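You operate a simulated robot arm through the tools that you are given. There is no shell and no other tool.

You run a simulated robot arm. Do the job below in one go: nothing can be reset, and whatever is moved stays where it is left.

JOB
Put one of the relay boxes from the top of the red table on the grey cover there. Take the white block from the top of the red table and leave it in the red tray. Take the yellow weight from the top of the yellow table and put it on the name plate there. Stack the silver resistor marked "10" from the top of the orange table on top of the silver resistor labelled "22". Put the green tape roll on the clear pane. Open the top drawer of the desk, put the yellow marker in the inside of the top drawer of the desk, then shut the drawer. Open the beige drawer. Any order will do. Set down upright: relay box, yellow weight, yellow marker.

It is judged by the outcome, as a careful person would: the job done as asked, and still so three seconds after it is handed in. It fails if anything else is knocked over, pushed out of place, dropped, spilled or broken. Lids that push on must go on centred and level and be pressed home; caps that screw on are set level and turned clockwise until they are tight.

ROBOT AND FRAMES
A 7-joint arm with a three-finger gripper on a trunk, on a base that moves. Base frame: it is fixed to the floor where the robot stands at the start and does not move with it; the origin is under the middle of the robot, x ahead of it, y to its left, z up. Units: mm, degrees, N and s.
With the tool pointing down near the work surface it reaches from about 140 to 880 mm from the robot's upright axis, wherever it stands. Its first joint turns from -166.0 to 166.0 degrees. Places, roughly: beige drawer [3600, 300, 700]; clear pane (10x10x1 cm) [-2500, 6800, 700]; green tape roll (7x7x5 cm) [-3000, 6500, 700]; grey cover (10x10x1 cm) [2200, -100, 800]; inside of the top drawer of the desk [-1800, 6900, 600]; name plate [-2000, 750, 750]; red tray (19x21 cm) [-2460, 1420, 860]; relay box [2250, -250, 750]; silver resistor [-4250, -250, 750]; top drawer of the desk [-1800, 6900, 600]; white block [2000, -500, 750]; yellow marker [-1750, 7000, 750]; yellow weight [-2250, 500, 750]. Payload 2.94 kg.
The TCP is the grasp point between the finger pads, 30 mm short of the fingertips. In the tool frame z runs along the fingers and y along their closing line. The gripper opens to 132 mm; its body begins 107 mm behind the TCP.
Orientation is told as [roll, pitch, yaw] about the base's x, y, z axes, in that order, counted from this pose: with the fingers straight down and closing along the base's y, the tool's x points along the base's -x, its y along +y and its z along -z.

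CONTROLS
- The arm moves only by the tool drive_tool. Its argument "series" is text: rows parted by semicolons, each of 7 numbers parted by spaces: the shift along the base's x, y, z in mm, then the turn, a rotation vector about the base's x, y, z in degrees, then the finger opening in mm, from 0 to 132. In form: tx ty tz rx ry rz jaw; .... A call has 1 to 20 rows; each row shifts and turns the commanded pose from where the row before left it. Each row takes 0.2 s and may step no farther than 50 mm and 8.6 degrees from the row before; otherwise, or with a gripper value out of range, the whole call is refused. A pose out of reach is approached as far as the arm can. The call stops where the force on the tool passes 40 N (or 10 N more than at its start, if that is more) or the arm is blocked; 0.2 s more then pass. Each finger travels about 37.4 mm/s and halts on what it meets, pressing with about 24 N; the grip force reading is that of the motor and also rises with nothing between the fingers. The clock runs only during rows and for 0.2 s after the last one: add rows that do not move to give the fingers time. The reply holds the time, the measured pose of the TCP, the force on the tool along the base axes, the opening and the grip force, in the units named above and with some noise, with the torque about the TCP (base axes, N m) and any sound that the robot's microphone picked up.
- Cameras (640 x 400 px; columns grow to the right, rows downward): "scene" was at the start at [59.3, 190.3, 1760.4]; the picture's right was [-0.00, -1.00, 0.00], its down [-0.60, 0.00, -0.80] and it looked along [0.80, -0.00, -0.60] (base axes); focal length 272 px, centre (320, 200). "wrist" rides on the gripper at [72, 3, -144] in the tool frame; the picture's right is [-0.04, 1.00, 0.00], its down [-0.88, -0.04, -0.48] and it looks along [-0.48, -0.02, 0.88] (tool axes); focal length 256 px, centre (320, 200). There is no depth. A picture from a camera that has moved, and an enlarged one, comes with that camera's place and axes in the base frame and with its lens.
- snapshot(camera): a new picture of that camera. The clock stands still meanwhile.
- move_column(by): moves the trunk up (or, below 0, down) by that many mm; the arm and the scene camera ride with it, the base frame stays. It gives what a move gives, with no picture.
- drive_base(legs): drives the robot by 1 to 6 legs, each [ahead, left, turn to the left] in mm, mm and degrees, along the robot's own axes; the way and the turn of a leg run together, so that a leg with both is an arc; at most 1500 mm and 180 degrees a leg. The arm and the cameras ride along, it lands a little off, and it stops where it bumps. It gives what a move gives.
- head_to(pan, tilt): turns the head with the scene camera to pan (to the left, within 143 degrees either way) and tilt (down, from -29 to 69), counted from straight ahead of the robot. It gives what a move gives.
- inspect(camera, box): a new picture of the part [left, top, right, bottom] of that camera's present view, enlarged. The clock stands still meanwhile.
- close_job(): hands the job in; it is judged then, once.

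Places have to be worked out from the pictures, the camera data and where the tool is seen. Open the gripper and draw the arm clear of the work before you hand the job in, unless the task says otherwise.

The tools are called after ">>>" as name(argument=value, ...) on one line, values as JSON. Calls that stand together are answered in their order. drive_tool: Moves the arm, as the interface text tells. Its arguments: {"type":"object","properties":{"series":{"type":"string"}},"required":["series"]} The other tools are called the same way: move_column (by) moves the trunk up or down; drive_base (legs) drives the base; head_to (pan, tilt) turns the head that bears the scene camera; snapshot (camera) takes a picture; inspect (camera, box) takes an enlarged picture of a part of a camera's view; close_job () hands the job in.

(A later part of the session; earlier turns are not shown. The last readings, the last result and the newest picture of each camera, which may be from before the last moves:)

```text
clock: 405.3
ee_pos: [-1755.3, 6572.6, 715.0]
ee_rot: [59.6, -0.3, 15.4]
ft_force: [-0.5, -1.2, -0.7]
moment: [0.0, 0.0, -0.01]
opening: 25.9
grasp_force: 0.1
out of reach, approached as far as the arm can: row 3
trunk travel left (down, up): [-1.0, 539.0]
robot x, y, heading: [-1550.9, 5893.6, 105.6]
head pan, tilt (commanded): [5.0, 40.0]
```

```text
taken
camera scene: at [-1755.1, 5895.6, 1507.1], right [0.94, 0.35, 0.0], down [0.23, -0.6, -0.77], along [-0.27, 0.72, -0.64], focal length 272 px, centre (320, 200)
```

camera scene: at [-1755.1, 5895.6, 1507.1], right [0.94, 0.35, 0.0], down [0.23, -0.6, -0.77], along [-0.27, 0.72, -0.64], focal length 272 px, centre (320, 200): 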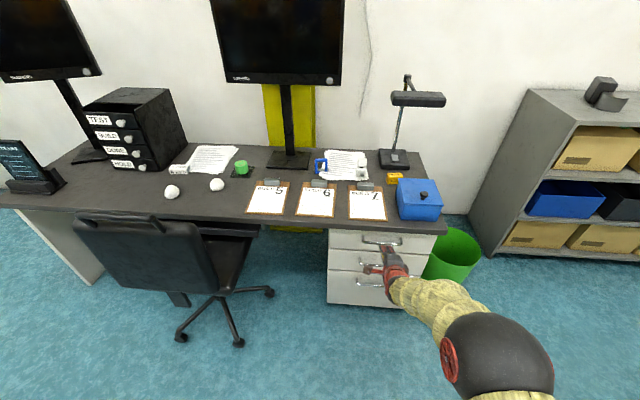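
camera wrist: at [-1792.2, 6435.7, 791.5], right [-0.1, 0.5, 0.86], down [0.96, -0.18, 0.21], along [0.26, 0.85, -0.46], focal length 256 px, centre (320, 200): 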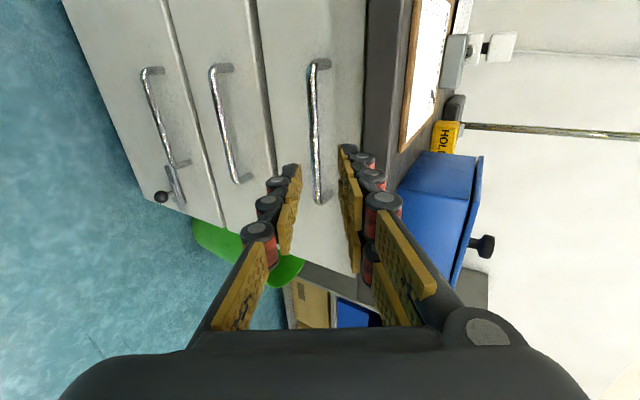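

The tool is in place with the bar nearly on its axis. I zoom in to refine the last alignment.

>>> inspect(camera="wrist", box=[260, 40, 400, 240])

>>> inspect(camera="scene", box=[320, 200, 460, 300])

```text
2.00 times, centred on (330, 140) of wrist
camera zoom: at [-1792.2, 6435.7, 791.5], right [-0.1, 0.5, 0.86], down [0.96, -0.18, 0.21], along [0.26, 0.85, -0.46], focal length 512 px, centre (300, 320)
```

zoom: 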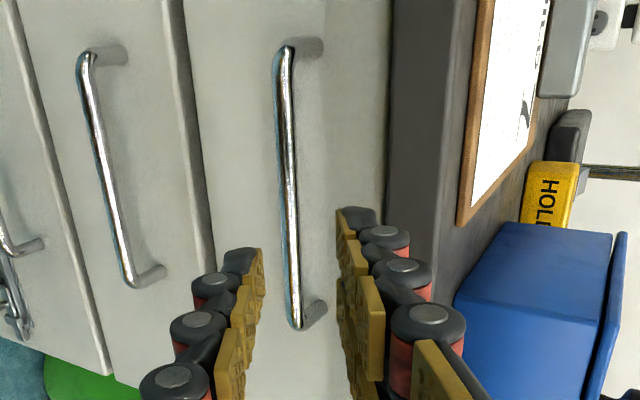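

```text
4.00 times, centred on (390, 250) of scene
camera zoom: at [-1755.1, 5895.6, 1507.1], right [0.94, 0.35, 0.0], down [0.23, -0.6, -0.77], along [-0.27, 0.72, -0.64], focal length 1086 px, centre (40, 0)
```

zoom: 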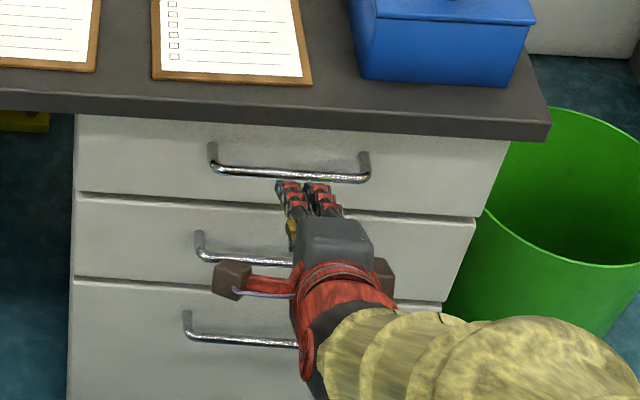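

The bar is ~150 mm ahead along the tool axis, about 6 mm below it and 12 mm to the right. I correct that and advance half-way.

>>> drive_tool(series="12.6 -1.1 -7.5 0 0 0 26; -8.6 31.2 -19 0 0 0 26; -8.6 31.2 -19 0 0 0 26; 0 0 0 0 0 0 26")

>>> snapshot(camera="wrist")

>>> inspect(camera="wrist", box=[240, 40, 400, 280])

```text
clock: 406.3
ee_pos: [-1758.1, 6635.1, 669.3]
ee_rot: [59.6, -0.3, 15.4]
ft_force: [-0.6, -0.9, 0.0]
moment: [0.01, 0.01, -0.02]
opening: 26.1
grasp_force: 0.0
trunk travel left (down, up): [-1.0, 539.0]
robot x, y, heading: [-1553.1, 5892.3, 105.5]
head pan, tilt (commanded): [5.0, 40.0]
```

```text
taken
camera wrist: at [-1795.0, 6497.6, 745.1], right [-0.1, 0.5, 0.86], down [0.96, -0.18, 0.21], along [0.26, 0.85, -0.46], focal length 256 px, centre (320, 200)
```

wrist: 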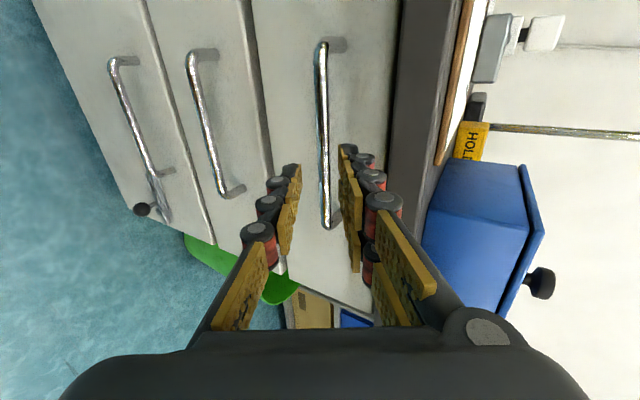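

```text
1.67 times, centred on (320, 160) of wrist
camera zoom: at [-1795.0, 6497.6, 745.1], right [-0.1, 0.5, 0.86], down [0.96, -0.18, 0.21], along [0.26, 0.85, -0.46], focal length 427 px, centre (320, 267)
```

zoom: 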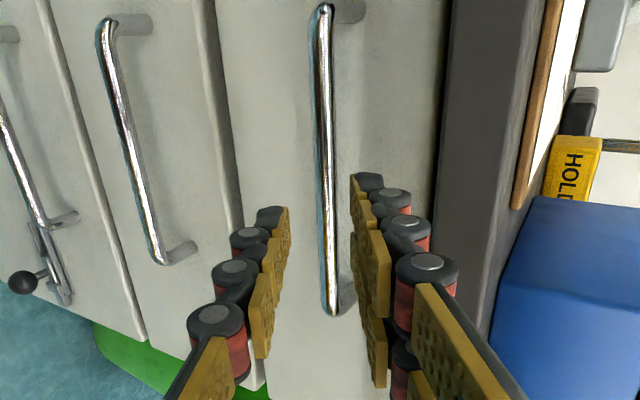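

The bar is now 73 mm ahead and 4 mm toward the upper finger, as intended. I advance 54 mm so the fingertips pass the bar by about 11 mm.

>>> drive_tool(series="-6.2 22.5 -13.7 0 0 0 26; -6.2 22.5 -13.7 0 0 0 26; 0 0 0 0 0 0 26")

>>> snapshot(camera="wrist")

>>> inspect(camera="scene", box=[320, 200, 460, 300])

```text
clock: 407.1
ee_pos: [-1769.9, 6679.1, 644.6]
ee_rot: [59.5, -0.3, 15.4]
ft_force: [-0.6, 0.2, -0.6]
moment: [0.01, 0.0, 0.01]
opening: 26.0
grasp_force: 0.1
trunk travel left (down, up): [-1.0, 539.0]
robot x, y, heading: [-1551.0, 5898.5, 105.5]
head pan, tilt (commanded): [5.0, 40.0]
```

```text
taken
camera wrist: at [-1806.6, 6542.8, 719.1], right [-0.1, 0.5, 0.86], down [0.96, -0.18, 0.21], along [0.26, 0.85, -0.46], focal length 256 px, centre (320, 200)
```

wrist: 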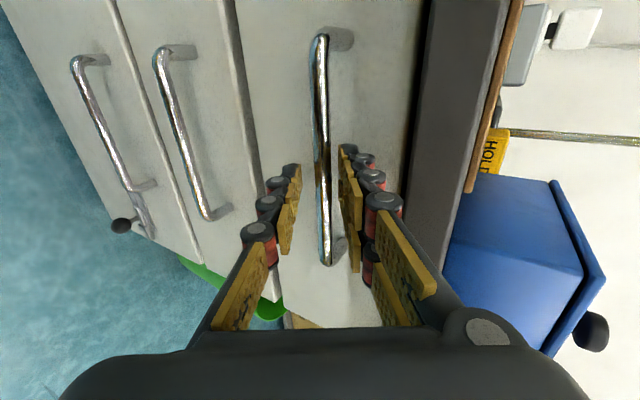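

```text
4.00 times, centred on (390, 250) of scene
camera zoom: at [-1755.1, 5895.5, 1507.0], right [0.94, 0.35, 0.0], down [0.23, -0.6, -0.77], along [-0.27, 0.72, -0.64], focal length 1086 px, centre (40, 0)
```

zoom: 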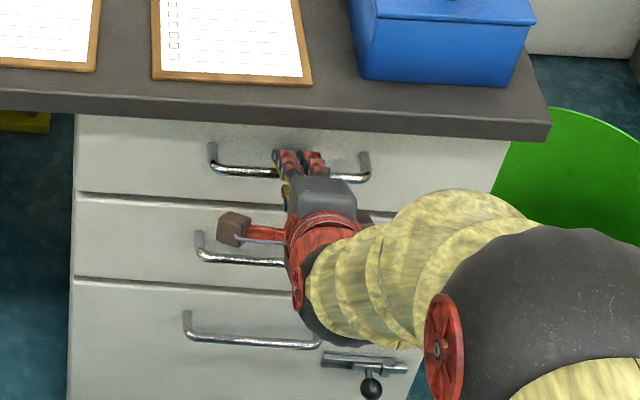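

The fingertips are past the bar on both sides. I close on it.

>>> drive_tool(series="0 0 0 0 0 0 0; 0 0 0 0 0 0 0; 0 0 0 0 0 0 0; 0 0 0 0 0 0 0; 0 0 0 0 0 0 0; 0 0 0 0 0 0 0")

>>> snapshot(camera="wrist")

```text
clock: 408.5
ee_pos: [-1770.7, 6679.5, 645.1]
ee_rot: [59.8, -0.3, 15.4]
ft_force: [0.6, 1.2, 11.7]
moment: [0.23, -0.1, 0.1]
opening: 11.4
grasp_force: 37.6
trunk travel left (down, up): [-1.0, 539.0]
robot x, y, heading: [-1549.7, 5894.7, 105.4]
head pan, tilt (commanded): [5.0, 40.0]
```

```text
taken
camera wrist: at [-1806.5, 6542.7, 720.8], right [-0.1, 0.49, 0.86], down [0.96, -0.18, 0.21], along [0.26, 0.85, -0.46], focal length 256 px, centre (320, 200)
```

wrist: 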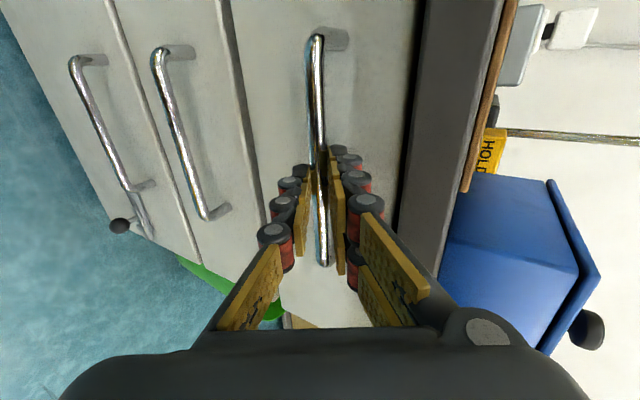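

Gripped at 11.4 mm. I pull straight out along (0.266,-0.964) in small steps, watching for sideways force and reach.

>>> drive_tool(series="2.7 -9.6 0 0 0 0 0; 5.3 -19.3 0 0 0 0 0; 5.3 -19.3 0 0 0 0 0; 0 0 0 0 0 0 0")

>>> snapshot(camera="scene")

```text
clock: 409.5
ee_pos: [-1755.3, 6630.1, 644.2]
ee_rot: [59.9, -0.1, 15.4]
ft_force: [9.7, 2.4, 23.5]
moment: [0.46, -0.31, -0.27]
opening: 11.2
grasp_force: 38.0
trunk travel left (down, up): [-1.0, 539.0]
robot x, y, heading: [-1549.1, 5895.0, 105.5]
head pan, tilt (commanded): [5.0, 40.0]
```

```text
taken
camera scene: at [-1753.9, 5893.7, 1507.3], right [0.94, 0.35, 0.0], down [0.23, -0.6, -0.77], along [-0.27, 0.72, -0.64], focal length 272 px, centre (320, 200)
```

scene: 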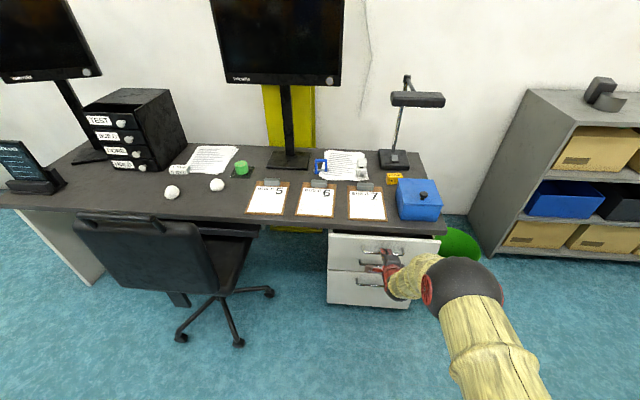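

It opens. I relieve the vertical load by about 1.5 mm and pull on.

>>> drive_tool(series="3.5 -9.4 1.5 0 0 0 0; 5.3 -19.3 0.3 0 0 0 0; 5.3 -19.3 0 0 0 0 0; 5.3 -19.3 0 0 0 0 0; 0 0 0 0 0 0 0")

```text
clock: 410.7
ee_pos: [-1737.8, 6564.6, 645.2]
ee_rot: [59.7, -0.3, 15.3]
ft_force: [1.0, -0.4, 18.0]
moment: [0.21, 0.25, 0.57]
opening: 10.9
grasp_force: 38.6
trunk travel left (down, up): [-1.0, 539.0]
robot x, y, heading: [-1549.6, 5892.0, 105.9]
head pan, tilt (commanded): [5.0, 40.0]
```

About 119 mm open with low side force. I continue another 80 mm.

>>> drive_tool(series="5.3 -19.3 1 0 0 0 0; 5.3 -19.3 0 0 0 0 0; 5.3 -19.3 0 0 0 0 0; 5.3 -19.3 0 0 0 0 0; 0 0 0 0 0 0 0")

>>> snapshot(camera="scene")

>>> snapshot(camera="wrist")

```text
clock: 411.9
ee_pos: [-1715.7, 6487.6, 646.6]
ee_rot: [59.7, -0.3, 15.3]
ft_force: [4.0, 1.8, 16.0]
moment: [0.35, -0.3, -0.17]
opening: 11.5
grasp_force: 38.3
trunk travel left (down, up): [-1.0, 539.0]
robot x, y, heading: [-1550.9, 5896.7, 105.6]
head pan, tilt (commanded): [5.0, 40.0]
```

```text
taken
camera scene: at [-1754.4, 5894.3, 1507.2], right [0.94, 0.35, 0.0], down [0.23, -0.6, -0.77], along [-0.27, 0.72, -0.64], focal length 272 px, centre (320, 200)
```

scene: 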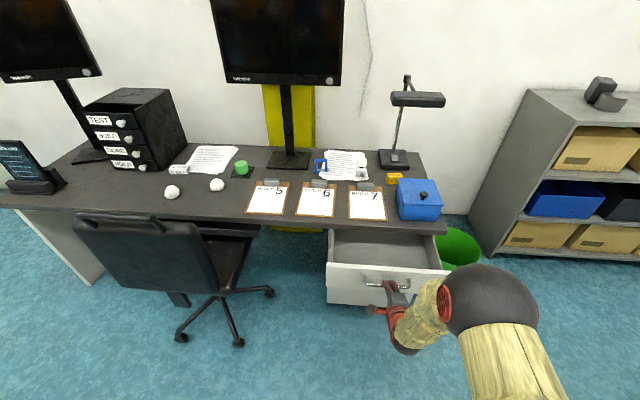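

```text
taken
camera wrist: at [-1752.9, 6350.7, 721.0], right [-0.1, 0.5, 0.86], down [0.96, -0.18, 0.21], along [0.26, 0.85, -0.46], focal length 256 px, centre (320, 200)
```

wrist: 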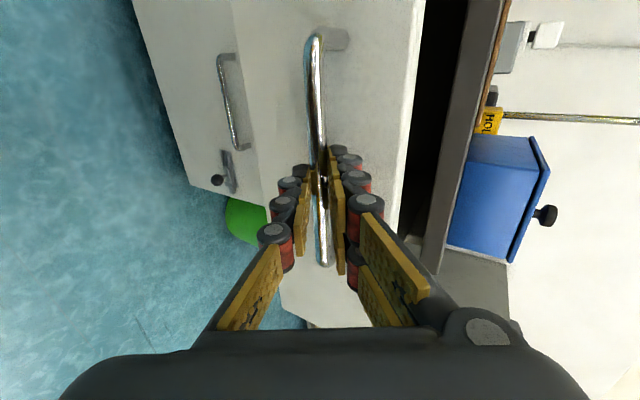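

The drawer is about 200 mm open and its inside is empty. I release the handle and withdraw along the tool axis.

>>> drive_tool(series="0 0 0 0 0 0 15; 0 0 0 0 0 0 30; 0 0 0 0 0 0 34; 0 0 0 0 0 0 34; 4.6 -16.6 10.1 0 0 0 34; 9.2 -33.3 20.2 0 0 0 34; 9.2 -33.3 20.2 0 0 0 34; 0 0 0 0 0 0 34")

>>> snapshot(camera="scene")

```text
clock: 413.7
ee_pos: [-1694.4, 6404.5, 695.5]
ee_rot: [59.6, -0.3, 15.4]
ft_force: [0.1, 0.7, 0.6]
moment: [0.01, 0.0, 0.0]
opening: 34.1
grasp_force: 0.0
trunk travel left (down, up): [-1.0, 539.0]
robot x, y, heading: [-1549.4, 5896.8, 105.6]
head pan, tilt (commanded): [5.0, 40.0]
```

```text
taken
camera scene: at [-1754.9, 5894.9, 1507.0], right [0.94, 0.35, 0.0], down [0.23, -0.6, -0.77], along [-0.27, 0.72, -0.64], focal length 272 px, centre (320, 200)
```

scene: 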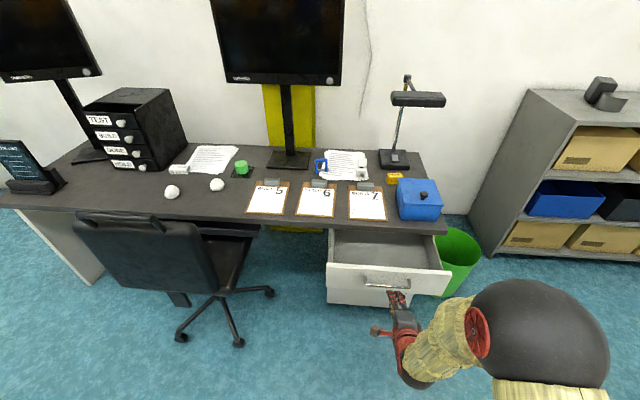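

I back the base 200 mm so there is room, then reverse the earlier reach-and-pitch motion to bring the tool back to pointing down.

>>> drive_base(legs=[[-200, 0, 0]])

>>> drive_tool(series="-11.8 42.4 5 0 0 0 40; -11.8 42.4 5 0 0 0 40; -11.8 42.4 5 0 0 0 40; -11.8 42.4 5 0 0 0 40; 4.6 -14.2 23 -7.23 -2 0 40; 4.6 -14.2 23 -7.23 -2 0 40; 4.6 -14.2 23 -7.23 -2 0 40; 4.6 -14.2 23 -7.23 -2 0 40; 4.6 -14.2 23 -7.23 -2 0 40; 4.6 -14.2 23 -7.23 -2 0 40; 4.6 -14.2 23 -7.23 -2 0 40; 4.6 -14.2 23 -7.23 -2 0 40; 0 0 0 0 0 0 40")

>>> head_to(pan=-20, tilt=45)

>>> snapshot(camera="scene")

```text
clock: 415.2
ee_pos: [-1640.9, 6212.1, 694.3]
ee_rot: [59.6, -0.3, 15.4]
ft_force: [-0.7, 0.3, -0.4]
moment: [-0.02, -0.03, 0.0]
opening: 34.3
grasp_force: 0.0
trunk travel left (down, up): [-1.0, 539.0]
robot x, y, heading: [-1497.3, 5699.2, 105.8]
head pan, tilt (commanded): [5.0, 40.0]
```

```text
clock: 418.1
ee_pos: [-1651.1, 6269.1, 898.1]
ee_rot: [-0.5, -0.2, 15.7]
ft_force: [-1.0, 0.1, 0.2]
moment: [0.0, 0.01, -0.03]
opening: 40.1
grasp_force: 0.1
trunk travel left (down, up): [-1.0, 539.0]
robot x, y, heading: [-1499.9, 5703.2, 105.6]
head pan, tilt (commanded): [5.0, 40.0]
```

```text
clock: 418.9
ee_pos: [-1651.8, 6268.7, 898.8]
ee_rot: [-0.4, -0.3, 15.6]
ft_force: [-0.2, 0.4, 0.4]
moment: [0.06, -0.02, 0.0]
opening: 40.0
grasp_force: 0.0
trunk travel left (down, up): [-1.0, 539.0]
robot x, y, heading: [-1496.0, 5701.1, 105.9]
head pan, tilt (commanded): [-20.0, 45.0]
```

```text
taken
camera scene: at [-1665.3, 5704.9, 1499.8], right [1.0, -0.08, 0.0], down [-0.05, -0.71, -0.71], along [0.05, 0.7, -0.71], focal length 272 px, centre (320, 200)
```

scene: 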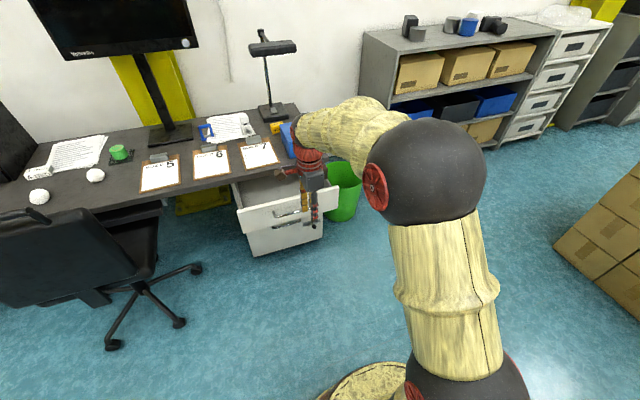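

The arm came back cleanly. The lamp's head hangs about z≈1100 right above the marker, so I'll pick the marker with the tool leaned 30° toward me. First I raise the trunk, turn the yaw back and drive up to the desk.

>>> move_column(by=249)

>>> drive_tool(series="3.2 -11.6 0 0 0 8.2 100; 3.2 -11.6 0 0 0 8.2 100; 3.2 -11.6 0 0 0 8.2 100; 3.2 -11.6 0 0 0 8.2 100; 3.2 -11.6 0 0 0 8.2 100; 3.2 -11.6 0 0 0 8.2 100; 3.2 -11.6 0 0 0 8.2 100; 3.2 -11.6 0 0 0 8.2 100; 3.2 -11.6 0 0 0 8.2 100; 3.2 -11.6 0 0 0 8.2 100; 3.2 -11.6 0 0 0 8 100; 0 0 0 0 0 0 100")

>>> drive_base(legs=[[540, 0, 0]])

>>> head_to(pan=-10, tilt=45)

>>> snapshot(camera="scene")

>>> snapshot(camera="wrist")

```text
clock: 421.5
ee_pos: [-1650.9, 6269.1, 1146.5]
ee_rot: [-0.4, -0.2, 15.7]
ft_force: [-0.3, -0.1, 0.3]
moment: [-0.01, 0.01, -0.01]
opening: 40.0
grasp_force: 0.1
trunk travel left (down, up): [-250.0, 290.0]
robot x, y, heading: [-1496.5, 5703.5, 105.6]
head pan, tilt (commanded): [-20.0, 45.0]
```

```text
clock: 424.1
ee_pos: [-1616.5, 6141.4, 1145.6]
ee_rot: [-0.4, -0.1, 105.7]
ft_force: [0.1, -0.7, 0.3]
moment: [0.01, 0.0, -0.01]
opening: 100.1
grasp_force: 0.0
trunk travel left (down, up): [-250.0, 290.0]
robot x, y, heading: [-1498.7, 5702.6, 105.9]
head pan, tilt (commanded): [-20.0, 45.0]
```

```text
clock: 427.3
ee_pos: [-1763.9, 6677.4, 1146.2]
ee_rot: [-0.4, -0.1, 105.6]
ft_force: [-0.6, -0.4, 1.0]
moment: [-0.04, 0.02, -0.02]
opening: 100.2
grasp_force: 0.1
trunk travel left (down, up): [-250.0, 290.0]
robot x, y, heading: [-1648.3, 6235.2, 105.4]
head pan, tilt (commanded): [-20.0, 45.0]
```

```text
clock: 428.0
ee_pos: [-1764.6, 6676.7, 1147.6]
ee_rot: [-0.3, 0.0, 105.7]
ft_force: [0.7, 0.7, 0.4]
moment: [-0.02, 0.01, -0.01]
opening: 99.9
grasp_force: 0.1
trunk travel left (down, up): [-250.0, 290.0]
robot x, y, heading: [-1649.8, 6241.8, 105.5]
head pan, tilt (commanded): [-10.0, 45.0]
```

```text
taken
camera scene: at [-1828.7, 6240.0, 1748.8], right [1.0, 0.1, 0.0], down [0.07, -0.7, -0.71], along [-0.07, 0.7, -0.71], focal length 272 px, centre (320, 200)
```

scene: 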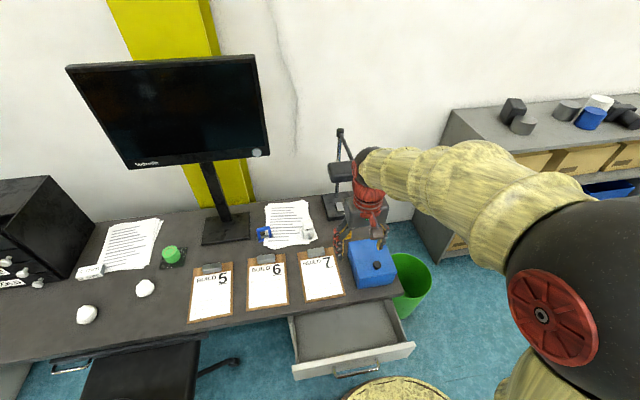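

```text
taken
camera wrist: at [-1748.8, 6606.3, 1290.7], right [-0.97, -0.23, -0.01], down [-0.2, 0.85, 0.48], along [-0.1, 0.47, -0.88], focal length 256 px, centre (320, 200)
```

wrist: 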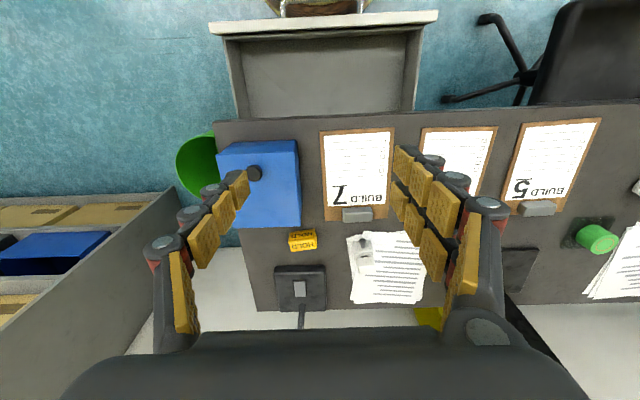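

The marker is about 344 mm ahead and 62 mm right of the tool, at ≈(-1798,7025). I lower and pitch the tool 30° forward here, then slide in under the lamp's height toward a pre-grasp point.

>>> drive_tool(series="0 0 -35 7.22 2.02 0 110; 0 0 -35 7.22 2.02 0 110; 0 0 -35 7.22 2.02 0 110; 0 0 -35 7.22 2.02 0 110; 0 0 0 0 0 0 110")

>>> drive_tool(series="-1.7 39.4 -16.4 0 0 0 110; -1.7 39.4 -16.4 0 0 0 110; -1.7 39.4 -16.4 0 0 0 110; -1.7 39.4 -16.4 0 0 0 110; 0 0 0 0 0 0 110")

>>> snapshot(camera="wrist")

>>> snapshot(camera="scene")

```text
clock: 429.2
ee_pos: [-1765.5, 6676.7, 1005.8]
ee_rot: [-0.3, -30.1, 105.6]
ft_force: [-0.3, -0.3, 1.3]
moment: [-0.04, -0.05, -0.02]
opening: 110.1
grasp_force: 0.0
trunk travel left (down, up): [-250.0, 290.0]
robot x, y, heading: [-1650.0, 6234.5, 105.5]
head pan, tilt (commanded): [-10.0, 45.0]
```

```text
clock: 430.4
ee_pos: [-1772.3, 6833.4, 941.8]
ee_rot: [-0.3, -30.1, 105.7]
ft_force: [-0.2, 0.4, -1.3]
moment: [-0.01, 0.01, -0.01]
opening: 110.1
grasp_force: 0.1
trunk travel left (down, up): [-250.0, 290.0]
robot x, y, heading: [-1646.7, 6241.3, 105.5]
head pan, tilt (commanded): [-10.0, 45.0]
```

```text
taken
camera wrist: at [-1739.6, 6704.0, 1030.8], right [-0.97, -0.23, 0.02], down [-0.11, 0.51, 0.85], along [-0.2, 0.83, -0.52], focal length 256 px, centre (320, 200)
```

wrist: 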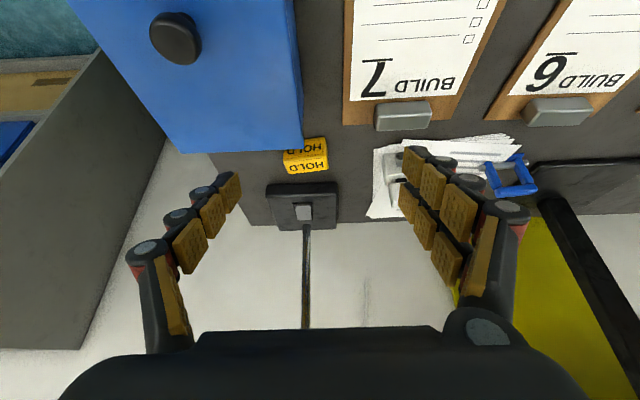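

```text
taken
camera scene: at [-1828.8, 6240.5, 1748.8], right [1.0, 0.1, 0.0], down [0.07, -0.7, -0.71], along [-0.07, 0.7, -0.71], focal length 272 px, centre (320, 200)
```

scene: 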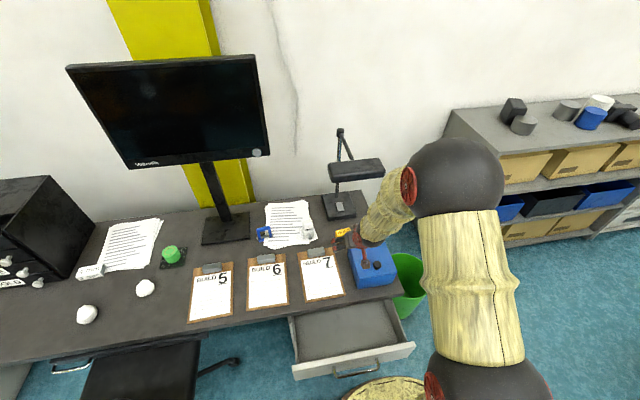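

Nothing is near the lamp head. I zoom in on the marker to measure it from here.

>>> inspect(camera="wrist", box=[250, 110, 370, 200])

```text
4.44 times, centred on (310, 155) of wrist
camera zoom: at [-1739.6, 6704.0, 1030.8], right [-0.97, -0.23, 0.02], down [-0.11, 0.51, 0.85], along [-0.2, 0.83, -0.52], focal length 1138 px, centre (364, 400)
```

zoom: 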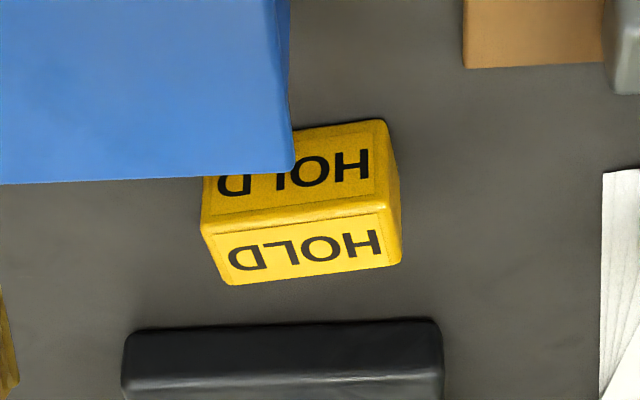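

The marker is 68×35×43 mm, centre ≈(-1802,7029), turned to 22°. I turn the tool by 6.5° to match and move to the pre-grasp point.

>>> drive_tool(series="-1.6 34.6 -21 0 0 1.65 100; -1.6 34.6 -21 0 0 1.65 100; -1.6 34.6 -21 0 0 1.6 100; -1.5 34.7 -21 0 0 1.6 100; 0 0 0 0 0 0 100; 0 0 0 0 0 0 100")

>>> snapshot(camera="wrist")

>>> inspect(camera="scene", box=[300, 130, 440, 300])

```text
clock: 431.8
ee_pos: [-1776.1, 6974.2, 859.1]
ee_rot: [-0.4, -30.1, 112.3]
ft_force: [-0.4, -0.1, -0.2]
moment: [0.0, 0.01, -0.01]
opening: 100.3
grasp_force: 0.1
trunk travel left (down, up): [-250.0, 290.0]
robot x, y, heading: [-1649.7, 6238.2, 105.6]
head pan, tilt (commanded): [-10.0, 45.0]
```

```text
taken
camera wrist: at [-1729.1, 6848.3, 947.7], right [-0.94, -0.34, 0.02], down [-0.16, 0.5, 0.85], along [-0.3, 0.8, -0.52], focal length 256 px, centre (320, 200)
```

wrist: 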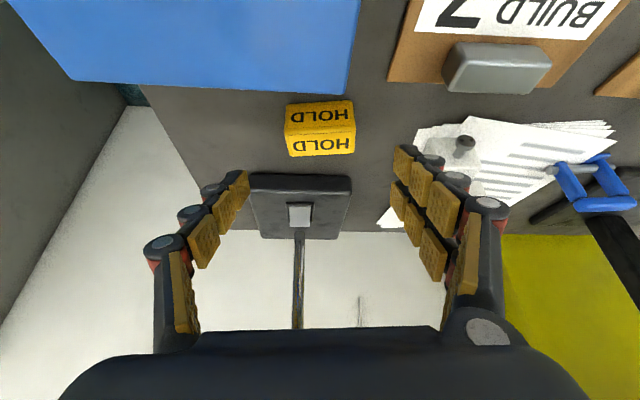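

```text
2.35 times, centred on (370, 215) of scene
camera zoom: at [-1828.8, 6239.9, 1748.8], right [1.0, 0.1, 0.0], down [0.07, -0.7, -0.71], along [-0.07, 0.7, -0.71], focal length 639 px, centre (202, 165)
```

zoom: 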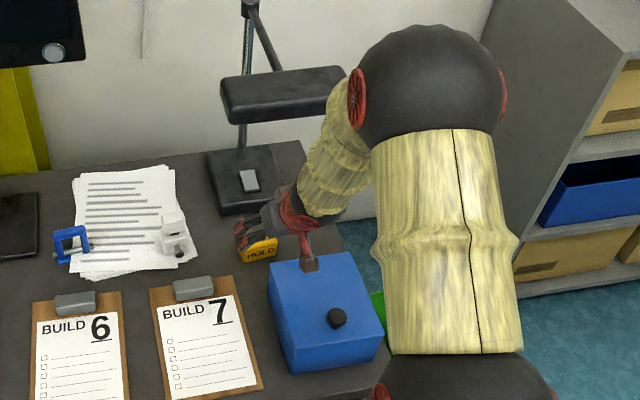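

I check the marker's alignment in the wrist view before the final approach.

>>> inspect(camera="wrist", box=[240, 80, 400, 180])

```text
4.00 times, centred on (320, 130) of wrist
camera zoom: at [-1729.1, 6848.3, 947.7], right [-0.94, -0.34, 0.02], down [-0.16, 0.5, 0.85], along [-0.3, 0.8, -0.52], focal length 1024 px, centre (320, 480)
```

zoom: 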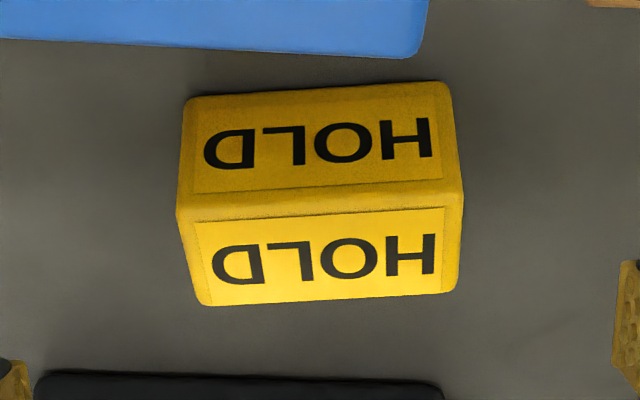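

The marker sits on the tool axis, about 1.5° off. I finish the approach along the axis.

>>> drive_tool(series="-7.7 16.3 -32 0 0 0.5 100; -7.7 16.3 -32 0 0 0.5 100; -7.6 16.4 -31 0 0 0.5 100; 0 0 0 0 0 0 100")

>>> snapshot(camera="wrist")

```text
clock: 432.8
ee_pos: [-1797.0, 7025.6, 759.6]
ee_rot: [-0.4, -30.1, 113.6]
ft_force: [-0.4, 0.0, -0.4]
moment: [0.02, -0.01, 0.03]
opening: 100.3
grasp_force: 0.0
trunk travel left (down, up): [-250.0, 290.0]
robot x, y, heading: [-1647.4, 6239.5, 105.7]
head pan, tilt (commanded): [-10.0, 45.0]
```

```text
taken
camera wrist: at [-1747.7, 6901.2, 848.4], right [-0.93, -0.36, 0.02], down [-0.18, 0.49, 0.85], along [-0.32, 0.79, -0.52], focal length 256 px, centre (320, 200)
```

wrist: 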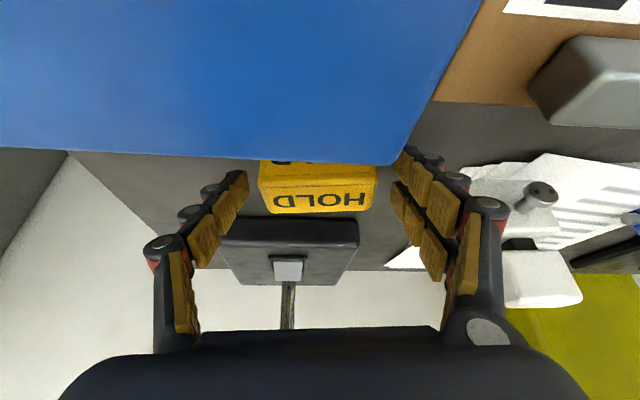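

The marker's ends are between the fingers with no contact. I close.

>>> drive_tool(series="0 0 0 0 0 0 45; 0 0 0 0 0 0 45; 0 0 0 0 0 0 45; 0 0 0 0 0 0 45; 0 0 0 0 0 0 45; 0 0 0 0 0 0 45; 0 0 0 0 0 0 45; 0 0 0 0 0 0 45")

>>> snapshot(camera="wrist")

```text
clock: 434.6
ee_pos: [-1798.2, 7025.2, 760.3]
ee_rot: [-0.3, -30.1, 113.6]
ft_force: [-0.1, -0.6, 1.5]
moment: [-0.04, 0.0, -0.02]
opening: 69.3
grasp_force: 23.9
trunk travel left (down, up): [-250.0, 290.0]
robot x, y, heading: [-1648.4, 6239.2, 105.7]
head pan, tilt (commanded): [-10.0, 45.0]
```

```text
taken
camera wrist: at [-1747.6, 6900.8, 848.8], right [-0.93, -0.36, 0.02], down [-0.18, 0.49, 0.85], along [-0.32, 0.79, -0.52], focal length 256 px, centre (320, 200)
```

wrist: 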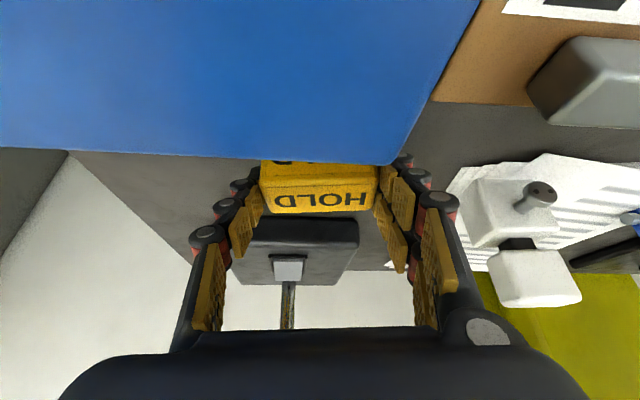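

Gripped at 69.3 mm. I draw the marker out along the same slanted path, over the blue box, and back toward me.

>>> drive_tool(series="4 -9.2 17.3 0 0 0 45; 8.7 -19.9 37.5 0 0 0 45; 8.7 -19.9 37.5 0 0 0 45; 8.7 -19.9 37.5 0 0 0 45; 10.7 -38.5 8 0 0 -1.6 45; 10.7 -38.5 8 0 0 -1.6 45; 10.7 -38.5 8 0 0 -1.6 45; 10.7 -38.5 8 0 0 -1.6 45; 10.7 -38.5 8 0 0 -1.6 45; 0 0 0 0 0 0 45; 0 0 0 0 0 0 45")

>>> snapshot(camera="wrist")

>>> snapshot(camera="scene")

```text
clock: 437.0
ee_pos: [-1718.8, 6757.9, 928.7]
ee_rot: [-0.4, -30.1, 105.5]
ft_force: [-0.3, 0.2, -1.6]
moment: [-0.02, -0.01, -0.01]
opening: 69.4
grasp_force: 24.0
trunk travel left (down, up): [-250.0, 290.0]
robot x, y, heading: [-1648.7, 6241.4, 105.7]
head pan, tilt (commanded): [-10.0, 45.0]
```

```text
taken
camera wrist: at [-1686.1, 6628.1, 1018.4], right [-0.97, -0.23, 0.02], down [-0.11, 0.51, 0.85], along [-0.2, 0.83, -0.52], focal length 256 px, centre (320, 200)
```

wrist: 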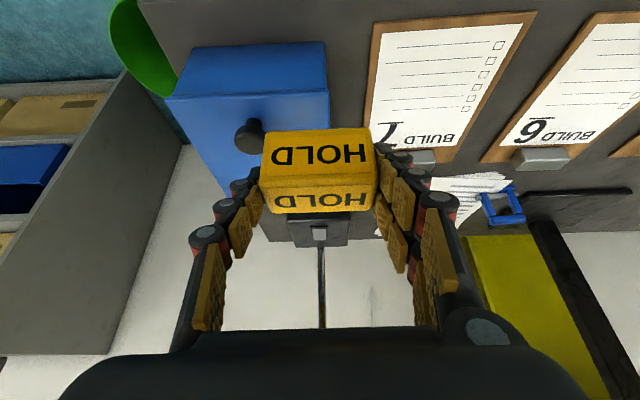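

```text
taken
camera scene: at [-1828.8, 6240.6, 1748.8], right [1.0, 0.1, 0.0], down [0.07, -0.7, -0.71], along [-0.07, 0.7, -0.71], focal length 272 px, centre (320, 200)
```

scene: 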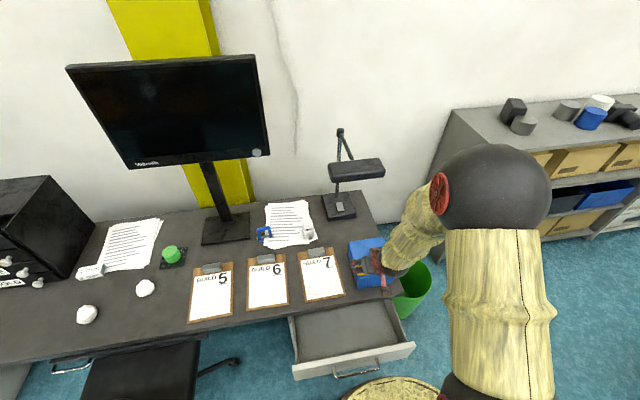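

The marker is held level. I back the base 150 mm to give the wrist room, then bring the marker over the open drawer.

>>> drive_base(legs=[[-150, 0, 0]])

>>> snapshot(camera="wrist")

```text
clock: 438.4
ee_pos: [-1678.9, 6613.8, 929.1]
ee_rot: [-0.4, -30.3, 105.6]
ft_force: [0.8, -0.6, -0.8]
moment: [0.02, 0.0, 0.01]
opening: 69.2
grasp_force: 24.4
trunk travel left (down, up): [-250.0, 290.0]
robot x, y, heading: [-1604.4, 6093.9, 105.4]
head pan, tilt (commanded): [-10.0, 45.0]
```

```text
taken
camera wrist: at [-1645.8, 6484.4, 1018.8], right [-0.97, -0.23, 0.02], down [-0.11, 0.51, 0.85], along [-0.2, 0.83, -0.52], focal length 256 px, centre (320, 200)
```

wrist: 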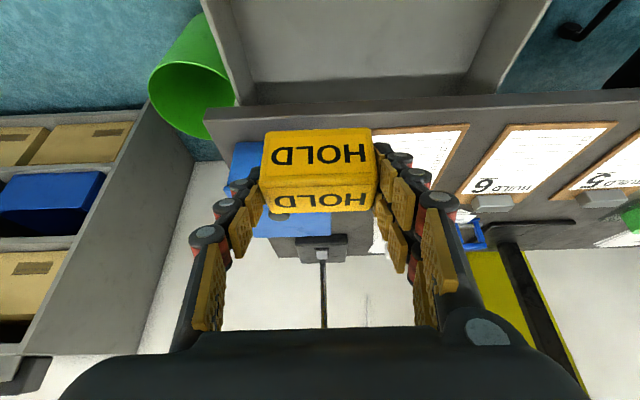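

The drawer is up-left of the marker in view; I shift left 75 mm and lower to z=770 over the drawer's middle.

>>> drive_tool(series="-39.3 2.1 0 0 0 0 45; -39.3 2.1 0 0 0 0 45; 0 0 -42 0 0 0 45; 0 0 -42 0 0 0 45; 0 0 -42 0 0 0 45; 0 0 -30 0 0 0 45; 0 0 0 0 0 0 45; 0 0 0 0 0 0 45")

>>> snapshot(camera="wrist")

>>> snapshot(camera="scene")

```text
clock: 440.2
ee_pos: [-1752.8, 6618.6, 776.1]
ee_rot: [-0.5, -30.0, 105.4]
ft_force: [-0.5, -0.2, -0.6]
moment: [0.0, -0.01, 0.02]
opening: 69.0
grasp_force: 24.0
trunk travel left (down, up): [-250.0, 290.0]
robot x, y, heading: [-1607.4, 6096.8, 105.4]
head pan, tilt (commanded): [-10.0, 45.0]
```

```text
taken
camera wrist: at [-1719.5, 6488.7, 864.5], right [-0.97, -0.23, 0.02], down [-0.11, 0.51, 0.85], along [-0.2, 0.83, -0.52], focal length 256 px, centre (320, 200)
```

wrist: 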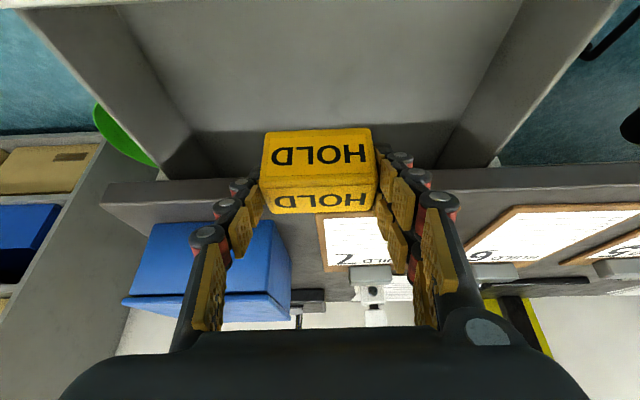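

```text
taken
camera scene: at [-1789.0, 6096.8, 1748.8], right [1.0, 0.1, 0.0], down [0.07, -0.7, -0.71], along [-0.07, 0.7, -0.71], focal length 272 px, centre (320, 200)
```

scene: 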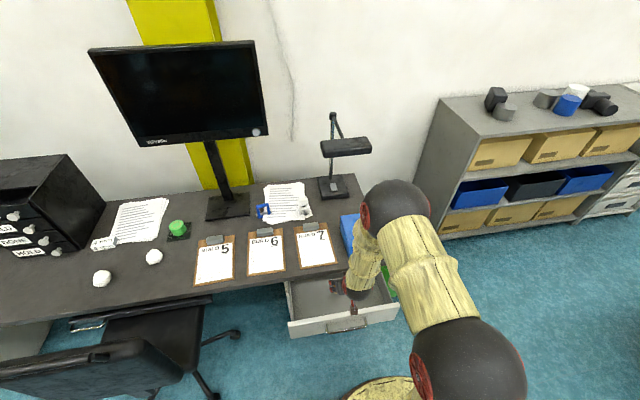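

The marker is about 80 mm in front of the desk edge and well inside the drawer's outline. I lower it into the drawer.

>>> drive_tool(series="0 0 -35 0 0 0 45; 0 0 -35 0 0 0 45; 0 0 -10 0 0 0 45; 0 0 0 0 0 0 45")

>>> snapshot(camera="wrist")

>>> inspect(camera="scene", box=[260, 240, 420, 350])

```text
clock: 441.2
ee_pos: [-1753.4, 6618.1, 694.7]
ee_rot: [-0.3, -30.0, 105.7]
ft_force: [0.0, -0.5, -0.1]
moment: [0.01, 0.0, 0.0]
opening: 69.3
grasp_force: 24.1
trunk travel left (down, up): [-250.0, 290.0]
robot x, y, heading: [-1605.8, 6093.8, 105.3]
head pan, tilt (commanded): [-10.0, 45.0]
```

```text
taken
camera wrist: at [-1721.3, 6487.7, 783.2], right [-0.97, -0.23, 0.02], down [-0.11, 0.51, 0.85], along [-0.2, 0.83, -0.52], focal length 256 px, centre (320, 200)
```

wrist: 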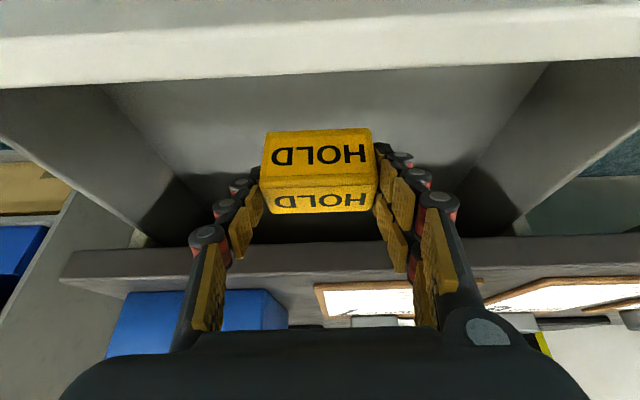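

```text
3.64 times, centred on (340, 295) of scene
camera zoom: at [-1789.0, 6097.0, 1748.8], right [1.0, 0.1, 0.0], down [0.07, -0.7, -0.71], along [-0.07, 0.7, -0.71], focal length 988 px, centre (247, -146)
```

zoom: 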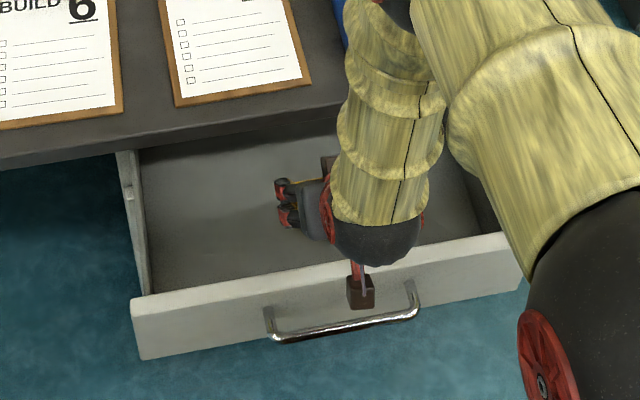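

Everything clears the drawer front. I lower further and then in small steps until the marker touches the drawer floor.

>>> drive_tool(series="0 0 -15 0 0 0 45; 0 0 -8 0 0 0 45; 0 0 -4 0 0 0 45; 0 0 0 0 0 0 45")

>>> drive_tool(series="0 0 -4 0 0 0 45; 0 0 -2 0 0 0 45; 0 0 0 0 0 0 45")

```text
clock: 442.2
ee_pos: [-1755.5, 6618.5, 666.3]
ee_rot: [-0.4, -30.1, 105.6]
ft_force: [0.4, 0.1, -0.8]
moment: [0.0, 0.02, -0.03]
opening: 69.4
grasp_force: 24.2
trunk travel left (down, up): [-250.0, 290.0]
robot x, y, heading: [-1608.1, 6092.1, 105.5]
head pan, tilt (commanded): [-10.0, 45.0]
```

```text
clock: 443.0
ee_pos: [-1757.0, 6619.3, 660.6]
ee_rot: [-0.4, -30.1, 105.6]
ft_force: [0.3, 0.6, -0.9]
moment: [-0.03, -0.02, -0.01]
opening: 69.1
grasp_force: 24.2
trunk travel left (down, up): [-250.0, 290.0]
robot x, y, heading: [-1611.3, 6099.7, 105.2]
head pan, tilt (commanded): [-10.0, 45.0]
```

No contact yet at z≈660; I keep lowering gently.

>>> drive_tool(series="0 0 -3 0 0 0 45; 0 0 -3 0 0 0 45; 0 0 0 0 0 0 45")

>>> drive_tool(series="0 0 -3 0 0 0 45; 0 0 -2 0 0 0 45; 0 0 0 0 0 0 45")

>>> snapshot(camera="wrist")

```text
clock: 443.8
ee_pos: [-1756.9, 6619.5, 654.2]
ee_rot: [-0.5, -30.1, 105.7]
ft_force: [0.3, -0.1, 0.0]
moment: [0.0, 0.03, -0.01]
opening: 68.8
grasp_force: 24.3
trunk travel left (down, up): [-250.0, 290.0]
robot x, y, heading: [-1607.8, 6093.5, 105.4]
head pan, tilt (commanded): [-10.0, 45.0]
```

```text
clock: 444.6
ee_pos: [-1757.6, 6619.6, 648.6]
ee_rot: [-0.4, -30.1, 105.6]
ft_force: [-0.4, 1.1, -1.4]
moment: [0.02, 0.0, -0.03]
opening: 68.9
grasp_force: 24.0
trunk travel left (down, up): [-250.0, 290.0]
robot x, y, heading: [-1612.3, 6095.0, 105.6]
head pan, tilt (commanded): [-10.0, 45.0]
```

```text
taken
camera wrist: at [-1725.0, 6489.1, 737.9], right [-0.97, -0.23, 0.02], down [-0.11, 0.51, 0.85], along [-0.2, 0.83, -0.52], focal length 256 px, centre (320, 200)
```

wrist: 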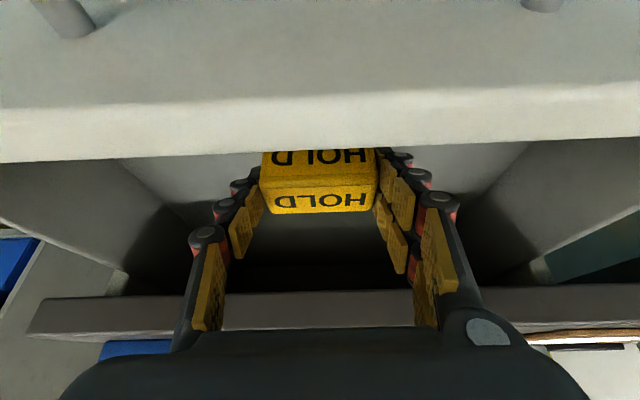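

Still no contact; the marker's bottom is near z≈607. I continue in 2 mm steps.

>>> drive_tool(series="0 0 -2 0 0 0 45; 0 0 -2 0 0 0 45; 0 0 0 0 0 0 45")

>>> drive_tool(series="0 0 -2 0 0 0 45; 0 0 -2 0 0 0 45; 0 0 0 0 0 0 45")

```text
clock: 445.4
ee_pos: [-1757.5, 6619.4, 644.8]
ee_rot: [-0.4, -30.0, 105.6]
ft_force: [0.0, 0.7, -1.3]
moment: [-0.01, -0.01, -0.01]
opening: 69.1
grasp_force: 24.7
trunk travel left (down, up): [-250.0, 290.0]
robot x, y, heading: [-1608.0, 6092.4, 105.5]
head pan, tilt (commanded): [-10.0, 45.0]
```

```text
clock: 446.2
ee_pos: [-1756.7, 6617.8, 640.4]
ee_rot: [-0.4, -30.2, 105.7]
ft_force: [0.3, 1.0, -0.5]
moment: [-0.02, -0.01, 0.0]
opening: 69.2
grasp_force: 24.4
trunk travel left (down, up): [-250.0, 290.0]
robot x, y, heading: [-1608.6, 6098.1, 105.7]
head pan, tilt (commanded): [-10.0, 45.0]
```

I keep going in small steps.

>>> drive_tool(series="0 0 -2 0 0 0 45; 0 0 -2 0 0 0 45; 0 0 0 0 0 0 45")

>>> drive_tool(series="0 0 -2 0 0 0 45; 0 0 -2 0 0 0 45; 0 0 0 0 0 0 45")

>>> snapshot(camera="wrist")

>>> inspect(camera="scene", box=[260, 240, 420, 350])

```text
clock: 447.0
ee_pos: [-1755.9, 6617.8, 637.5]
ee_rot: [-0.3, -30.1, 105.5]
ft_force: [0.5, -0.2, -1.0]
moment: [0.0, -0.03, 0.01]
opening: 69.1
grasp_force: 23.4
trunk travel left (down, up): [-250.0, 290.0]
robot x, y, heading: [-1609.2, 6096.8, 105.7]
head pan, tilt (commanded): [-10.0, 45.0]
```

```text
clock: 447.8
ee_pos: [-1757.4, 6619.1, 633.9]
ee_rot: [-0.5, -30.2, 105.7]
ft_force: [-0.1, 0.0, -1.7]
moment: [0.02, 0.0, 0.01]
opening: 68.9
grasp_force: 23.8
trunk travel left (down, up): [-250.0, 290.0]
robot x, y, heading: [-1609.7, 6094.5, 105.3]
head pan, tilt (commanded): [-10.0, 45.0]
```

```text
taken
camera wrist: at [-1724.5, 6488.7, 722.3], right [-0.97, -0.23, 0.02], down [-0.11, 0.51, 0.85], along [-0.2, 0.83, -0.52], focal length 256 px, centre (320, 200)
```

wrist: 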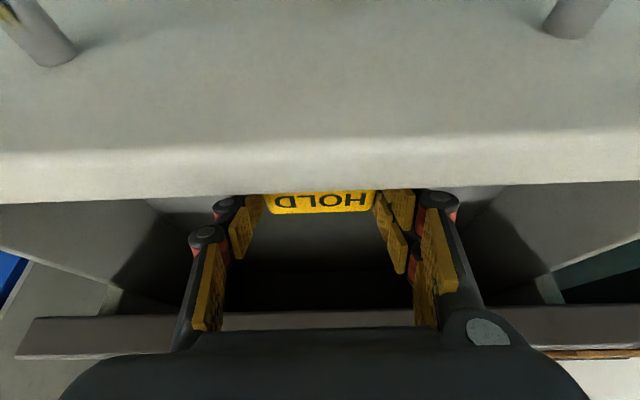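

```text
3.64 times, centred on (340, 295) of scene
camera zoom: at [-1789.1, 6097.1, 1748.8], right [1.0, 0.1, 0.0], down [0.07, -0.7, -0.71], along [-0.07, 0.7, -0.71], focal length 988 px, centre (247, -146)
```

zoom: 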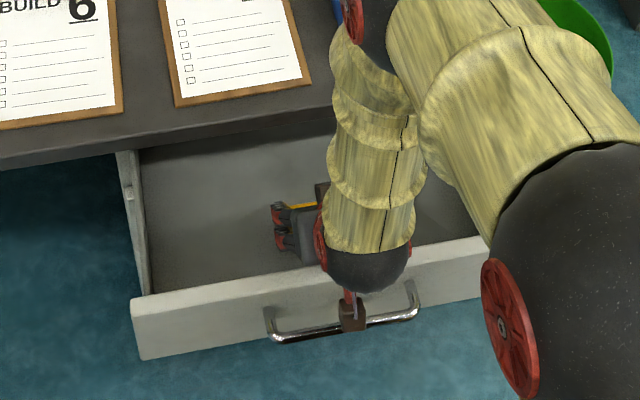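

The drawer is deeper than I first thought (front about 118 mm tall), so the floor should be ~18 mm lower; the camera mount still clears the front. I continue carefully.

>>> drive_tool(series="0 0 -2 0 0 0 45; 0 0 -2 0 0 0 45; 0 0 -2 0 0 0 45; 0 0 0 0 0 0 45")

>>> drive_tool(series="0 0 -2 0 0 0 45; 0 0 -2 0 0 0 45; 0 0 0 0 0 0 45")

>>> drive_tool(series="0 0 -2 0 0 0 45; 0 0 -2 0 0 0 45; 0 0 0 0 0 0 45")

```text
clock: 448.8
ee_pos: [-1757.4, 6618.4, 628.2]
ee_rot: [-0.4, -30.0, 105.7]
ft_force: [-0.5, 0.3, -1.2]
moment: [0.0, 0.01, 0.02]
opening: 69.2
grasp_force: 24.3
trunk travel left (down, up): [-250.0, 290.0]
robot x, y, heading: [-1610.1, 6094.1, 105.8]
head pan, tilt (commanded): [-10.0, 45.0]
```

```text
clock: 449.6
ee_pos: [-1757.9, 6617.6, 622.2]
ee_rot: [-0.4, -30.1, 105.6]
ft_force: [0.6, 0.0, -0.9]
moment: [-0.01, -0.01, -0.01]
opening: 69.3
grasp_force: 24.0
trunk travel left (down, up): [-250.0, 290.0]
robot x, y, heading: [-1608.1, 6099.2, 105.5]
head pan, tilt (commanded): [-10.0, 45.0]
```

```text
clock: 450.4
ee_pos: [-1757.6, 6619.9, 619.2]
ee_rot: [-0.3, -30.2, 105.6]
ft_force: [-0.5, -0.4, -1.4]
moment: [0.0, -0.04, 0.0]
opening: 69.4
grasp_force: 24.0
trunk travel left (down, up): [-250.0, 290.0]
robot x, y, heading: [-1606.5, 6095.7, 105.6]
head pan, tilt (commanded): [-10.0, 45.0]
```

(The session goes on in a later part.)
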